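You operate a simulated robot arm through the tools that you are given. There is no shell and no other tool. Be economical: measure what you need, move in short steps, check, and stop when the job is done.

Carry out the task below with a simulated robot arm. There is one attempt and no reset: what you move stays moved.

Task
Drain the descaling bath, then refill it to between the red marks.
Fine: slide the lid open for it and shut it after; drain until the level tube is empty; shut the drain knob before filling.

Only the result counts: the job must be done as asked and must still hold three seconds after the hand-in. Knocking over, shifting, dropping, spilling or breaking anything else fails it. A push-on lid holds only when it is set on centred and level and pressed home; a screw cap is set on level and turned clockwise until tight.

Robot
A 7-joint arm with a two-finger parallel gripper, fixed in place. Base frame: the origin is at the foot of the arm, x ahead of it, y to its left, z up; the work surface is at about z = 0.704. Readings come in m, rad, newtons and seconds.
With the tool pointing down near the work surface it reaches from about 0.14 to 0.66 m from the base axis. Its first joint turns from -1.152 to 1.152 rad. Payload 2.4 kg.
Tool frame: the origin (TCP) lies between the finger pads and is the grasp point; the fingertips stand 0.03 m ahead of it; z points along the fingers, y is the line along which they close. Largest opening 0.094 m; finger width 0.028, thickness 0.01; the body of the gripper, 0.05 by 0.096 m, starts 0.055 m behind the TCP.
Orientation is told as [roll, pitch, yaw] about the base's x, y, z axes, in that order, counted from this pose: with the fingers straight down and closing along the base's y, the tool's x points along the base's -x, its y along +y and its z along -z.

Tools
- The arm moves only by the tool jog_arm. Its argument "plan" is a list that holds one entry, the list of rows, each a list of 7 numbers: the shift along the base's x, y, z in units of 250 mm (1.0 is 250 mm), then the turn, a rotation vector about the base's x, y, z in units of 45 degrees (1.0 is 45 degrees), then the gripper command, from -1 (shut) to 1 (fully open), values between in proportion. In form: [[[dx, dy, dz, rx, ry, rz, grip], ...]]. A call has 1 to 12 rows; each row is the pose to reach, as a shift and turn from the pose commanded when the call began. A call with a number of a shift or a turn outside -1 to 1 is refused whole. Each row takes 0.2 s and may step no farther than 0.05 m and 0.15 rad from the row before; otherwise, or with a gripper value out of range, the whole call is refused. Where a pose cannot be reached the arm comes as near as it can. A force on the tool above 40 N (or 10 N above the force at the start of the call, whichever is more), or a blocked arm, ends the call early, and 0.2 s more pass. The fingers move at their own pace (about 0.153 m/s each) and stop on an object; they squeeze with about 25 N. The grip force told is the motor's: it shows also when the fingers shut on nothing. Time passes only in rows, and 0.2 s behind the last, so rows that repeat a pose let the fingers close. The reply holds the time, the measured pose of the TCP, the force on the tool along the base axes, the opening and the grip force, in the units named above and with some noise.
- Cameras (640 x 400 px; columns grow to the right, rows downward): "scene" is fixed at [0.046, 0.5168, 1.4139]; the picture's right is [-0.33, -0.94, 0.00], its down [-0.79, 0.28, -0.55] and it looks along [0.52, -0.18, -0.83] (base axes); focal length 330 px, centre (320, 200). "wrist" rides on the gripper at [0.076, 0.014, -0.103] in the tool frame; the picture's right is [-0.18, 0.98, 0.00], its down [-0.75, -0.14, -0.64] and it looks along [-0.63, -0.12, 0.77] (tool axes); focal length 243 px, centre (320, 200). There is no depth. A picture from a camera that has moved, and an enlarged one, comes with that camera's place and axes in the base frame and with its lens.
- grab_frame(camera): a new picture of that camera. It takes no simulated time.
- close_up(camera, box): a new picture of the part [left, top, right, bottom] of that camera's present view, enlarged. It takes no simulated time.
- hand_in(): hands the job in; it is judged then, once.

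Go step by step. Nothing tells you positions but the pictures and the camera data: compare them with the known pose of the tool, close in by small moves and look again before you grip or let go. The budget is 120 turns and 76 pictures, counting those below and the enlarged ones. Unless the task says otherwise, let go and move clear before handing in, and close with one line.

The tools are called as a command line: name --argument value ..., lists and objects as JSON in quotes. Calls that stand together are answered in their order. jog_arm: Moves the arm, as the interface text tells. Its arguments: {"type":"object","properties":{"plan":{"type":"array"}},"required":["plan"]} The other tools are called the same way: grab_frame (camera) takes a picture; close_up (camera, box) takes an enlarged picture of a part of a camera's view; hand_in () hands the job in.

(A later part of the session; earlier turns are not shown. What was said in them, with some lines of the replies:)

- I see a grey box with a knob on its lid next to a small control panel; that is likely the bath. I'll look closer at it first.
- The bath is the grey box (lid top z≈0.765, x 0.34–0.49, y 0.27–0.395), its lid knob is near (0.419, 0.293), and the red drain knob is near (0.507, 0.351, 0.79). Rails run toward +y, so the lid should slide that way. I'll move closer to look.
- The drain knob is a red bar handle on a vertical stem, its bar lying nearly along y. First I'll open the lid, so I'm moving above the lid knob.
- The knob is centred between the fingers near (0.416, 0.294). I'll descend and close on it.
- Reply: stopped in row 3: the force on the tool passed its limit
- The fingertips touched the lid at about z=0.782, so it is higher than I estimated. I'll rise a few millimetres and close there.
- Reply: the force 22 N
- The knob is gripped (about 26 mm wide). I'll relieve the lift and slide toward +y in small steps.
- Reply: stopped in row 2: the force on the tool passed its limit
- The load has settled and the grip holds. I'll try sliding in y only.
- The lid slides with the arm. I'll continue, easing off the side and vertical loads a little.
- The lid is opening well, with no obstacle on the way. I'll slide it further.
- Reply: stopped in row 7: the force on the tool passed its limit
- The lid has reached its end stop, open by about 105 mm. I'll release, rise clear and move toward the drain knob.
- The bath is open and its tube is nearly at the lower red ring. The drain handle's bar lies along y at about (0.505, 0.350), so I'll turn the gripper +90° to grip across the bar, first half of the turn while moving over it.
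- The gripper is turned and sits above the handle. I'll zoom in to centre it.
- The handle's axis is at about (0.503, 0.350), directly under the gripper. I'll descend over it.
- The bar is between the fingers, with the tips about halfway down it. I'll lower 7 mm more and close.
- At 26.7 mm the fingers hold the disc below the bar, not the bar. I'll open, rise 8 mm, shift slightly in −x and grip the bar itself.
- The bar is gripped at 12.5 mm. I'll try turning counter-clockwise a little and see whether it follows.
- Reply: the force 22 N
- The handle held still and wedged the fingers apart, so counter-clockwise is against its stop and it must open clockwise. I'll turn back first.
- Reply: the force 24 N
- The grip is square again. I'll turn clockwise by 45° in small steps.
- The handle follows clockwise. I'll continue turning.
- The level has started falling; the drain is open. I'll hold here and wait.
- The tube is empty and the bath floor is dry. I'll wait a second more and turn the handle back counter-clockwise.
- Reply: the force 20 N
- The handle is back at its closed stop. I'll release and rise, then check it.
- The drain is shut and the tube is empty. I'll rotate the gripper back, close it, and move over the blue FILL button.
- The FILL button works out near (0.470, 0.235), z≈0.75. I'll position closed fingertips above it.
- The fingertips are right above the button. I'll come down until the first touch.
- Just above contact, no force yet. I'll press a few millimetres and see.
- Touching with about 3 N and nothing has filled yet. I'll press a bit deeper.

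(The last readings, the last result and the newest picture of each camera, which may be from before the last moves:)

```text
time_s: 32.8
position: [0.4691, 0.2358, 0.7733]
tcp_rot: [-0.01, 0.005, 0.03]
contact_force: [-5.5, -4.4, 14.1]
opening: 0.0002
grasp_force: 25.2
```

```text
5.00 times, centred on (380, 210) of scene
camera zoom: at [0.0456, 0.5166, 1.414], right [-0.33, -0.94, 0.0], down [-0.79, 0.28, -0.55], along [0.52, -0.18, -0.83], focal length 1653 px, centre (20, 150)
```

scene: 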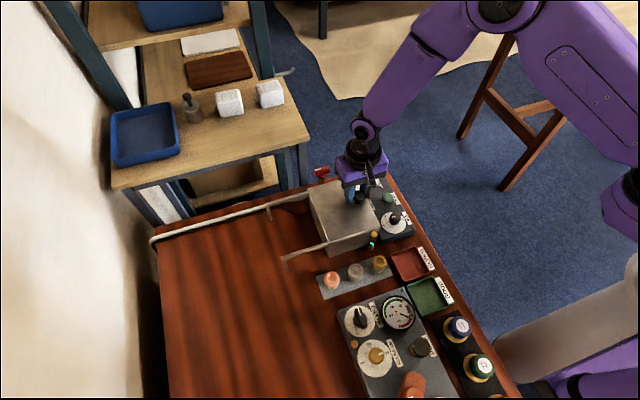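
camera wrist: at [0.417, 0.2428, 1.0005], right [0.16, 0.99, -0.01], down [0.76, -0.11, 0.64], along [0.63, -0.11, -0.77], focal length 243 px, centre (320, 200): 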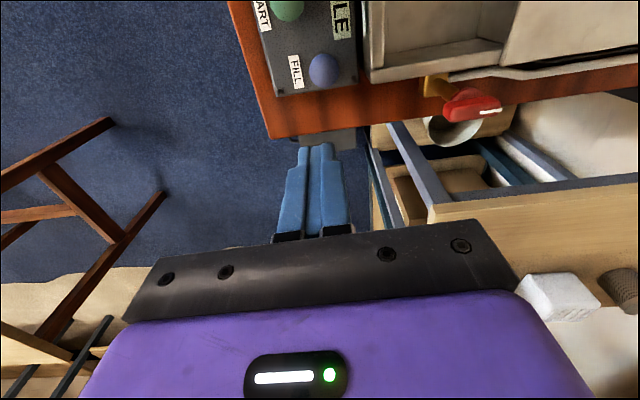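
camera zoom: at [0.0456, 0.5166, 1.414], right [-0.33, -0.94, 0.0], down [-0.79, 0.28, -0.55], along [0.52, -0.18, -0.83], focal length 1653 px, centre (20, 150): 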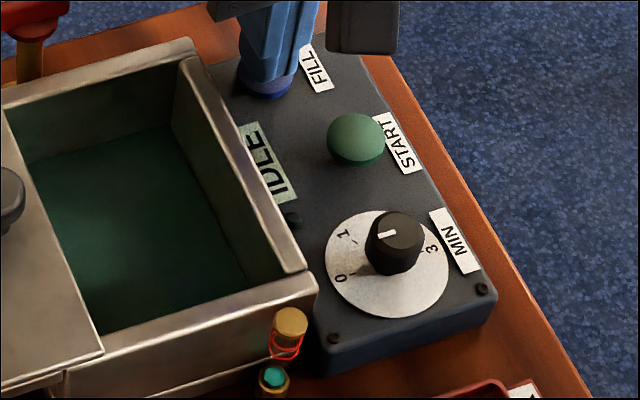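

It is filling with the button held. I'll hold in short spells and watch the tube.

jog_arm --plan '[[[0, 0, 0, 0, 0, 0, -1], [0, 0, 0, 0, 0, 0, -1]]]'

close_up --camera "scene" --box '[350, 220, 398, 250]'

```text
time_s: 33.4
position: [0.4696, 0.2362, 0.7739]
tcp_rot: [-0.009, 0.005, 0.03]
contact_force: [-5.0, -5.0, 16.8]
opening: 0.0
grasp_force: 24.3
```

```text
13.33 times, centred on (374, 235) of scene
camera zoom: at [0.0456, 0.5166, 1.414], right [-0.33, -0.94, 0.0], down [-0.79, 0.28, -0.55], along [0.52, -0.18, -0.83], focal length 4407 px, centre (-400, -267)
```

zoom: 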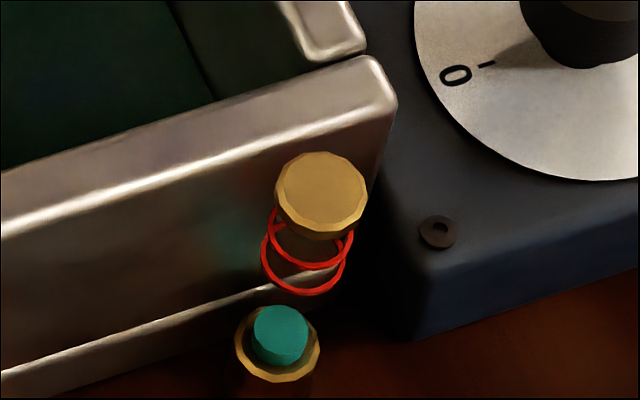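

The level is rising slowly, and the target is midway between the rings (row ≈260 in this zoom, now 332). I'll hold on.

jog_arm --plan '[[[0, 0, 0, 0, 0, 0, -1], [0, 0, 0, 0, 0, 0, -1], [0, 0, 0, 0, 0, 0, -1], [0, 0, 0, 0, 0, 0, -1]]]'

close_up --camera "scene" --box '[350, 220, 398, 250]'

```text
time_s: 34.4
position: [0.4692, 0.2367, 0.7737]
tcp_rot: [-0.008, 0.004, 0.03]
contact_force: [-2.5, -4.9, 17.0]
opening: 0.0
grasp_force: 25.4
```

```text
13.33 times, centred on (374, 235) of scene
camera zoom: at [0.0457, 0.5166, 1.414], right [-0.33, -0.94, 0.0], down [-0.79, 0.28, -0.55], along [0.52, -0.18, -0.83], focal length 4407 px, centre (-400, -267)
```

zoom: 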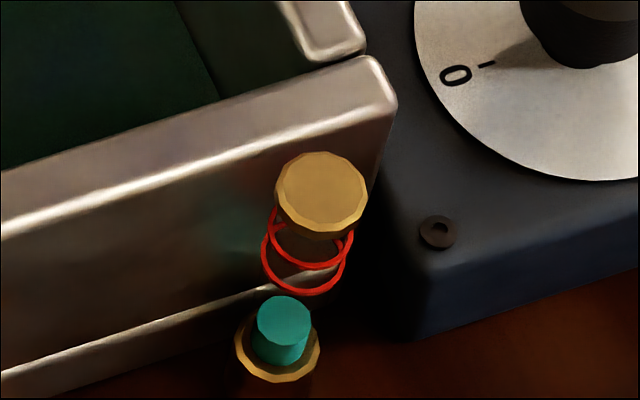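

The rate is about 12 px/s. From the ring ellipses the marks are at rows ≈260 (lower) and ≈235 (upper), so about 6 s more is needed. I'll hold 2.6 s.

jog_arm --plan '[[[0, 0, 0, 0, 0, 0, -1], [0, 0, 0, 0, 0, 0, -1], [0, 0, 0, 0, 0, 0, -1], [0, 0, 0, 0, 0, 0, -1], [0, 0, 0, 0, 0, 0, -1], [0, 0, 0, 0, 0, 0, -1], [0, 0, 0, 0, 0, 0, -1], [0, 0, 0, 0, 0, 0, -1], [0, 0, 0, 0, 0, 0, -1], [0, 0, 0, 0, 0, 0, -1], [0, 0, 0, 0, 0, 0, -1], [0, 0, 0, 0, 0, 0, -1]]]'

close_up --camera "scene" --box '[350, 220, 398, 250]'

```text
time_s: 37.0
position: [0.4691, 0.2372, 0.7734]
tcp_rot: [-0.01, 0.004, 0.029]
contact_force: [1.0, -3.3, 18.2]
opening: 0.0002
grasp_force: 25.0
```

```text
13.33 times, centred on (374, 235) of scene
camera zoom: at [0.0457, 0.5166, 1.414], right [-0.33, -0.94, 0.0], down [-0.79, 0.28, -0.55], along [0.52, -0.18, -0.83], focal length 4407 px, centre (-400, -267)
```

zoom: 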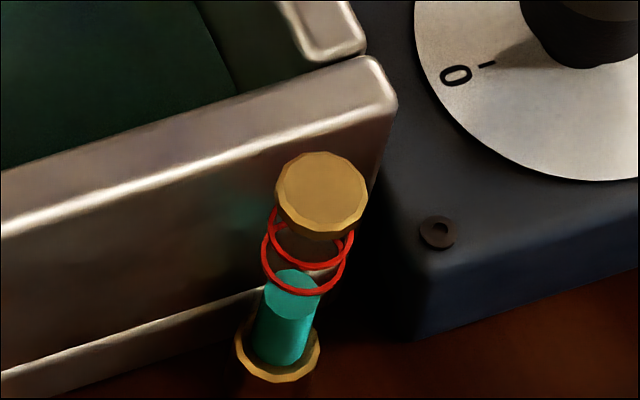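

The level is now at row ≈294, rising about 10 px/s. I'll hold another 2.6 s.

jog_arm --plan '[[[0, 0, 0, 0, 0, 0, -1], [0, 0, 0, 0, 0, 0, -1], [0, 0, 0, 0, 0, 0, -1], [0, 0, 0, 0, 0, 0, -1], [0, 0, 0, 0, 0, 0, -1], [0, 0, 0, 0, 0, 0, -1], [0, 0, 0, 0, 0, 0, -1], [0, 0, 0, 0, 0, 0, -1], [0, 0, 0, 0, 0, 0, -1], [0, 0, 0, 0, 0, 0, -1], [0, 0, 0, 0, 0, 0, -1], [0, 0, 0, 0, 0, 0, -1]]]'

close_up --camera "scene" --box '[350, 220, 398, 250]'

```text
time_s: 39.6
position: [0.469, 0.2372, 0.774]
tcp_rot: [-0.009, 0.004, 0.028]
contact_force: [2.7, -1.2, 18.1]
opening: 0.0001
grasp_force: 24.6
```

```text
13.33 times, centred on (374, 235) of scene
camera zoom: at [0.0457, 0.5166, 1.414], right [-0.33, -0.94, 0.0], down [-0.79, 0.28, -0.55], along [0.52, -0.18, -0.83], focal length 4407 px, centre (-400, -267)
```

zoom: 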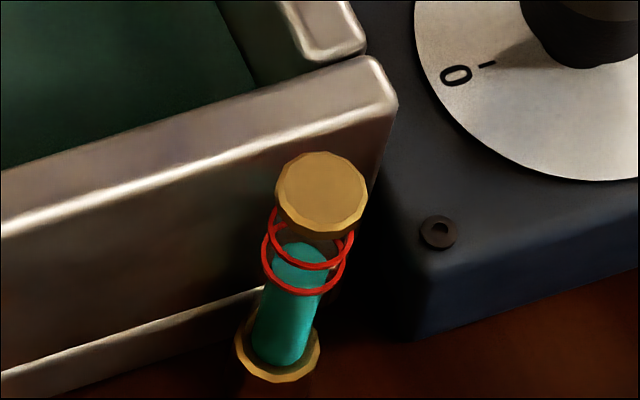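

The level has reached about the lower mark (row ≈264); I want row ≈248. I'll hold about 1.2 s more, then lift off in the same move.

jog_arm --plan '[[[0, 0, 0, 0, 0, 0, -1], [0, 0, 0, 0, 0, 0, -1], [0, 0, 0, 0, 0, 0, -1], [0, 0, 0, 0, 0, 0, -1], [0, 0, 0, 0, 0, 0, -1], [0, 0, 0, 0, 0, 0, -1], [0, 0, 0.1, 0, 0, 0, -1], [0, 0, 0.25, 0, 0, 0, -1]]]'

close_up --camera "scene" --box '[350, 220, 398, 250]'

```text
time_s: 41.4
position: [0.4675, 0.2361, 0.8362]
tcp_rot: [-0.011, 0.008, 0.031]
contact_force: [-0.1, 0.4, 0.6]
opening: 0.0001
grasp_force: 24.6
```

```text
13.33 times, centred on (374, 235) of scene
camera zoom: at [0.046, 0.5168, 1.4139], right [-0.33, -0.94, 0.0], down [-0.79, 0.28, -0.55], along [0.52, -0.18, -0.83], focal length 4407 px, centre (-400, -267)
```

zoom: 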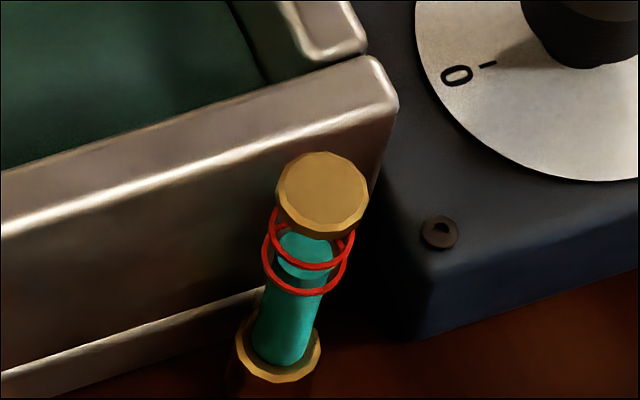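

The level now sits between the marks, but perhaps in the lower part. I'll zoom more to check precisely, from the scene view.

close_up --camera "scene" --box '[366, 230, 382, 250]'

```text
16.00 times, centred on (374, 240) of scene
camera zoom: at [0.046, 0.5168, 1.4139], right [-0.33, -0.94, 0.0], down [-0.79, 0.28, -0.55], along [0.52, -0.18, -0.83], focal length 5288 px, centre (-544, -440)
```

zoom: 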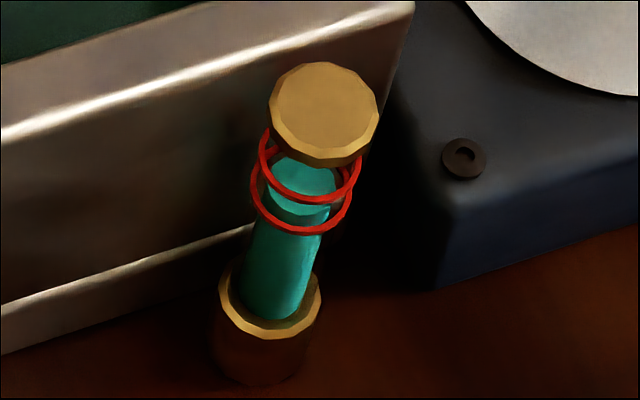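

The level is only about a fifth of the way up between the marks. I'll press about 0.9 s more to centre it.

jog_arm --plan '[[[0, 0, -0.15, 0, 0, 0, -1], [0, 0, -0.215, 0, 0, 0, -1], [0, 0, -0.254, 0, 0, 0, -1], [0, 0, -0.254, 0, 0, 0, -1], [0, 0, -0.254, 0, 0, 0, -1], [0, 0, -0.254, 0, 0, 0, -1], [0, 0, -0.254, 0, 0, 0, -1], [0, 0, -0.15, 0, 0, 0, -1], [0, 0, 0, 0, 0, 0, -1]]]'

close_up --camera "scene" --box '[366, 230, 382, 250]'

```text
time_s: 43.4
position: [0.4689, 0.2358, 0.8347]
tcp_rot: [-0.009, 0.006, 0.031]
contact_force: [0.3, 0.1, -0.1]
opening: 0.0001
grasp_force: 25.1
```

```text
16.00 times, centred on (374, 240) of scene
camera zoom: at [0.046, 0.5168, 1.4139], right [-0.33, -0.94, 0.0], down [-0.79, 0.28, -0.55], along [0.52, -0.18, -0.83], focal length 5288 px, centre (-544, -440)
```

zoom: 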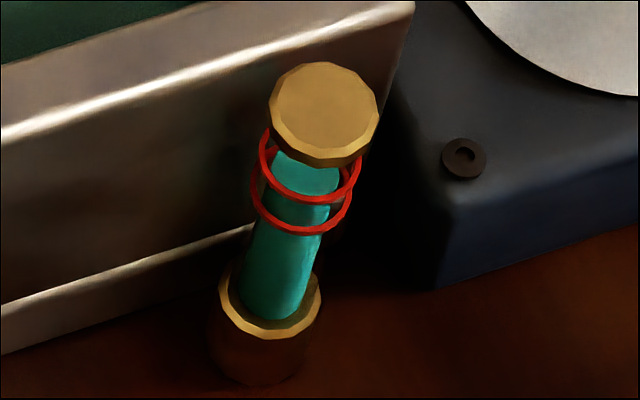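

The level is now close to midway between the marks. Next I'll go back above the lid knob at (0.416, 0.402) with fingers open.

jog_arm --plan '[[[0, 0, 0.15, 0, 0, 0, -1], [0, 0, 0.3, 0, 0, 0, -0.5], [-0.05, 0.16, 0.3, 0, 0, -0.01, 0.3], [-0.1, 0.32, 0.3, 0, 0, -0.02, 0.3], [-0.15, 0.48, 0.3, 0, 0, -0.03, 0.3], [-0.21, 0.64, 0.28, 0, 0, -0.04, 0.3], [-0.21, 0.665, 0.15, 0, 0, -0.04, 0.3]]]'

grab_frame --camera "wrist"

close_up --camera "scene" --box '[270, 150, 430, 250]'

```text
time_s: 45.0
position: [0.4149, 0.4046, 0.8732]
tcp_rot: [-0.009, 0.005, -0.004]
contact_force: [0.0, 0.0, -0.1]
opening: 0.0612
grasp_force: 0.0
```

```text
26 pictures are left
camera wrist: at [0.3409, 0.4194, 0.9766], right [0.19, 0.98, -0.01], down [0.76, -0.14, 0.64], along [0.63, -0.13, -0.77], focal length 243 px, centre (320, 200)
```

wrist: 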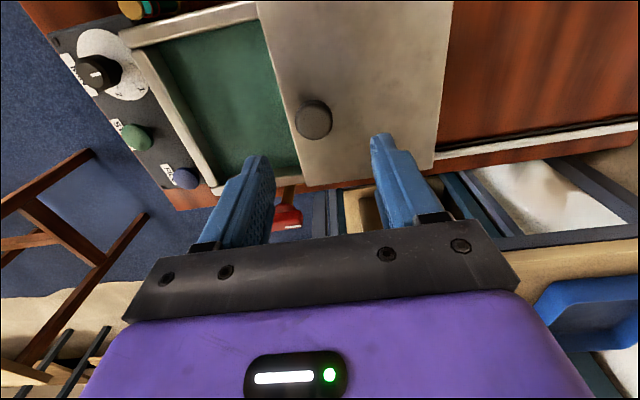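

```text
4.00 times, centred on (350, 200) of scene
camera zoom: at [0.0459, 0.5168, 1.4139], right [-0.33, -0.94, 0.0], down [-0.79, 0.28, -0.55], along [0.52, -0.18, -0.83], focal length 1322 px, centre (200, 200)
```

zoom: 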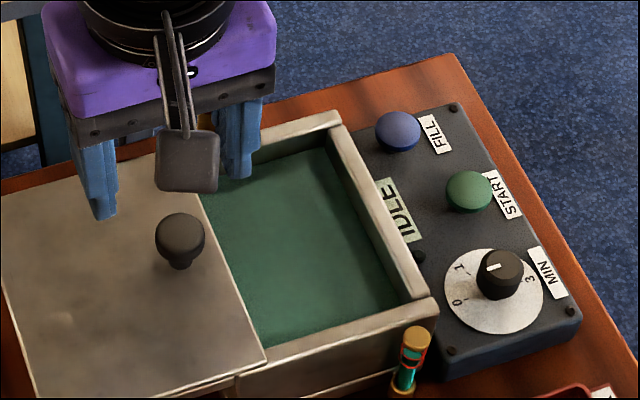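

Aligned with the knob. I'll descend to the earlier grip height (0.817) and close.

jog_arm --plan '[[[0.004, -0.008, -0.12, 0, 0, 0, 0.3], [0.008, -0.008, -0.222, 0, 0, 0, 0.3], [0.008, -0.008, -0.222, 0, 0, 0, 0], [0.008, -0.008, -0.222, 0, 0, 0, -0.6], [0.008, -0.008, -0.222, 0, 0, 0, -0.6]]]'

```text
time_s: 46.2
position: [0.4186, 0.4009, 0.8178]
tcp_rot: [-0.009, 0.007, -0.003]
contact_force: [1.4, 1.4, -4.3]
opening: 0.026
grasp_force: 45.1
```

Good low-force grip at 26 mm. I'll slide the lid back toward −y.

jog_arm --plan '[[[0, -0.03, 0, 0, 0, 0, -0.6], [0, -0.065, 0, 0, 0, 0, -0.6], [0, -0.1, 0, 0, 0, 0, -0.6], [0, -0.135, 0, 0, 0, 0, -0.6], [0, -0.17, 0, 0, 0, 0, -0.6], [0, -0.205, 0, 0, 0, 0, -0.6], [0, -0.24, 0, 0, 0, 0, -0.6], [0, -0.275, 0, 0, 0, 0, -0.6], [0, -0.31, 0, 0, 0, 0, -0.6], [0, -0.345, 0, 0, 0, 0, -0.6]]]'

```text
time_s: 48.4
position: [0.4191, 0.3135, 0.8179]
tcp_rot: [-0.008, 0.006, -0.002]
contact_force: [12.0, 0.4, -23.2]
opening: 0.026
grasp_force: 45.4
```

Nearly shut. I'll ease down slightly and push the last 17 mm to the closed stop.

jog_arm --plan '[[[0.002, -0.01, -0.008, 0, 0, 0, -0.6], [0.002, -0.03, -0.008, 0, 0, 0, -0.6], [0.002, -0.05, -0.008, 0, 0, 0, -0.6], [0.002, -0.064, -0.008, 0, 0, 0, -0.6], [0.002, -0.07, -0.008, 0, 0, 0, -0.6]]]'

close_up --camera "scene" --box '[290, 150, 450, 250]'

```text
time_s: 49.6
position: [0.4193, 0.2961, 0.8168]
tcp_rot: [-0.008, 0.002, -0.001]
contact_force: [4.7, 0.1, 32.0]
opening: 0.0258
grasp_force: 44.6
```

```text
4.00 times, centred on (370, 200) of scene
camera zoom: at [0.0456, 0.5165, 1.414], right [-0.33, -0.94, 0.0], down [-0.79, 0.28, -0.55], along [0.52, -0.18, -0.83], focal length 1322 px, centre (120, 200)
```

zoom: 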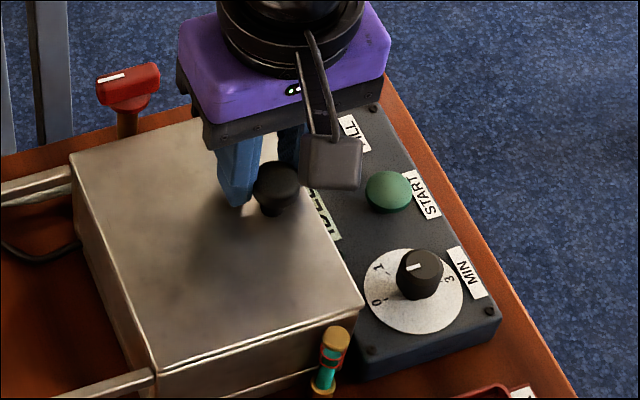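

The lid looks shut as at the start. I'll nudge slightly more to confirm the stop, with less down force.

jog_arm --plan '[[[0, -0.006, 0.004, 0, 0, 0, -0.6], [0, -0.012, 0.004, 0, 0, 0, -0.6]]]'

```text
time_s: 50.2
position: [0.4192, 0.2975, 0.8161]
tcp_rot: [-0.005, 0.001, 0.0]
contact_force: [10.9, 16.2, -6.8]
opening: 0.0258
grasp_force: 45.3
```

The stop resists with 16 N, so the lid is fully shut. I'll relax, release, rise clear and inspect everything.

jog_arm --plan '[[[0, 0.008, 0, 0, 0, 0, -0.6], [0, 0.008, 0, 0, 0, 0, 0.3], [0, 0.008, 0, 0, 0, 0, 0.3], [0, 0.008, 0.15, 0, 0, 0, 0.3], [0, 0.008, 0.3, 0, 0, 0, 0.3], [-0.1, 0.008, 0.45, 0, 0, 0, 0.3], [-0.2, 0.008, 0.6, 0, 0, 0, 0.3]]]'

close_up --camera "scene" --box '[290, 150, 450, 250]'

close_up --camera "scene" --box '[366, 230, 382, 250]'

grab_frame --camera "wrist"

```text
time_s: 51.8
position: [0.3675, 0.2965, 0.9658]
tcp_rot: [-0.011, 0.006, -0.002]
contact_force: [-1.0, 0.2, 0.0]
opening: 0.0609
grasp_force: 0.2
```

```text
4.00 times, centred on (370, 200) of scene
camera zoom: at [0.046, 0.5168, 1.4139], right [-0.33, -0.94, 0.0], down [-0.79, 0.28, -0.55], along [0.52, -0.18, -0.83], focal length 1322 px, centre (120, 200)
```

zoom: 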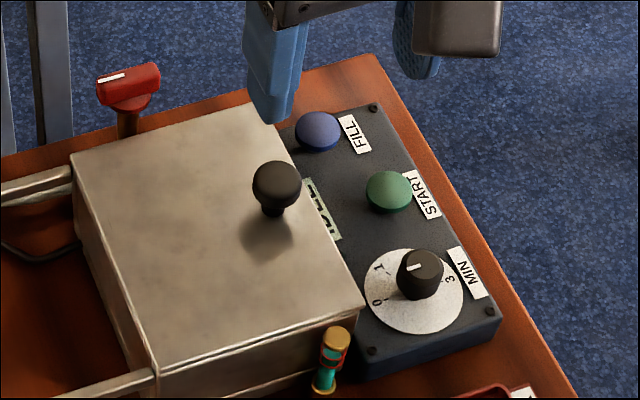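

```text
16.00 times, centred on (374, 240) of scene
camera zoom: at [0.046, 0.5168, 1.4139], right [-0.33, -0.94, 0.0], down [-0.79, 0.28, -0.55], along [0.52, -0.18, -0.83], focal length 5288 px, centre (-544, -440)
```

zoom: 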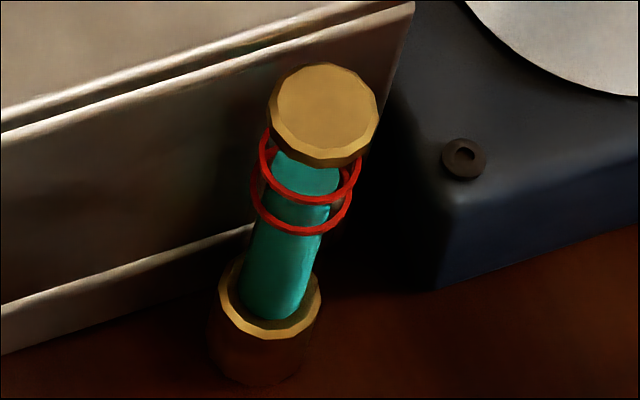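

```text
21 pictures are left
camera wrist: at [0.2943, 0.3111, 1.0687], right [0.18, 0.98, -0.01], down [0.76, -0.14, 0.64], along [0.63, -0.13, -0.77], focal length 243 px, centre (320, 200)
```

wrist: 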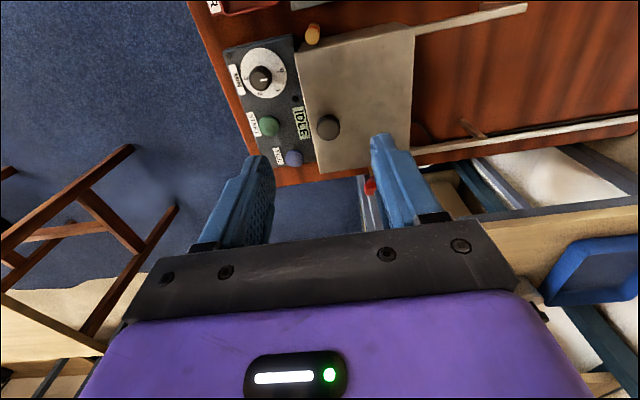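

The lid is shut, the drain knob is closed, and the level is steady between the red marks. The arm is clear, so I'm handing in.

hand_in

```text
The job is handed in.
```

I drained the bath until the level tube was empty, shut the drain knob, refilled to about midway between the red marks, and slid the lid shut.
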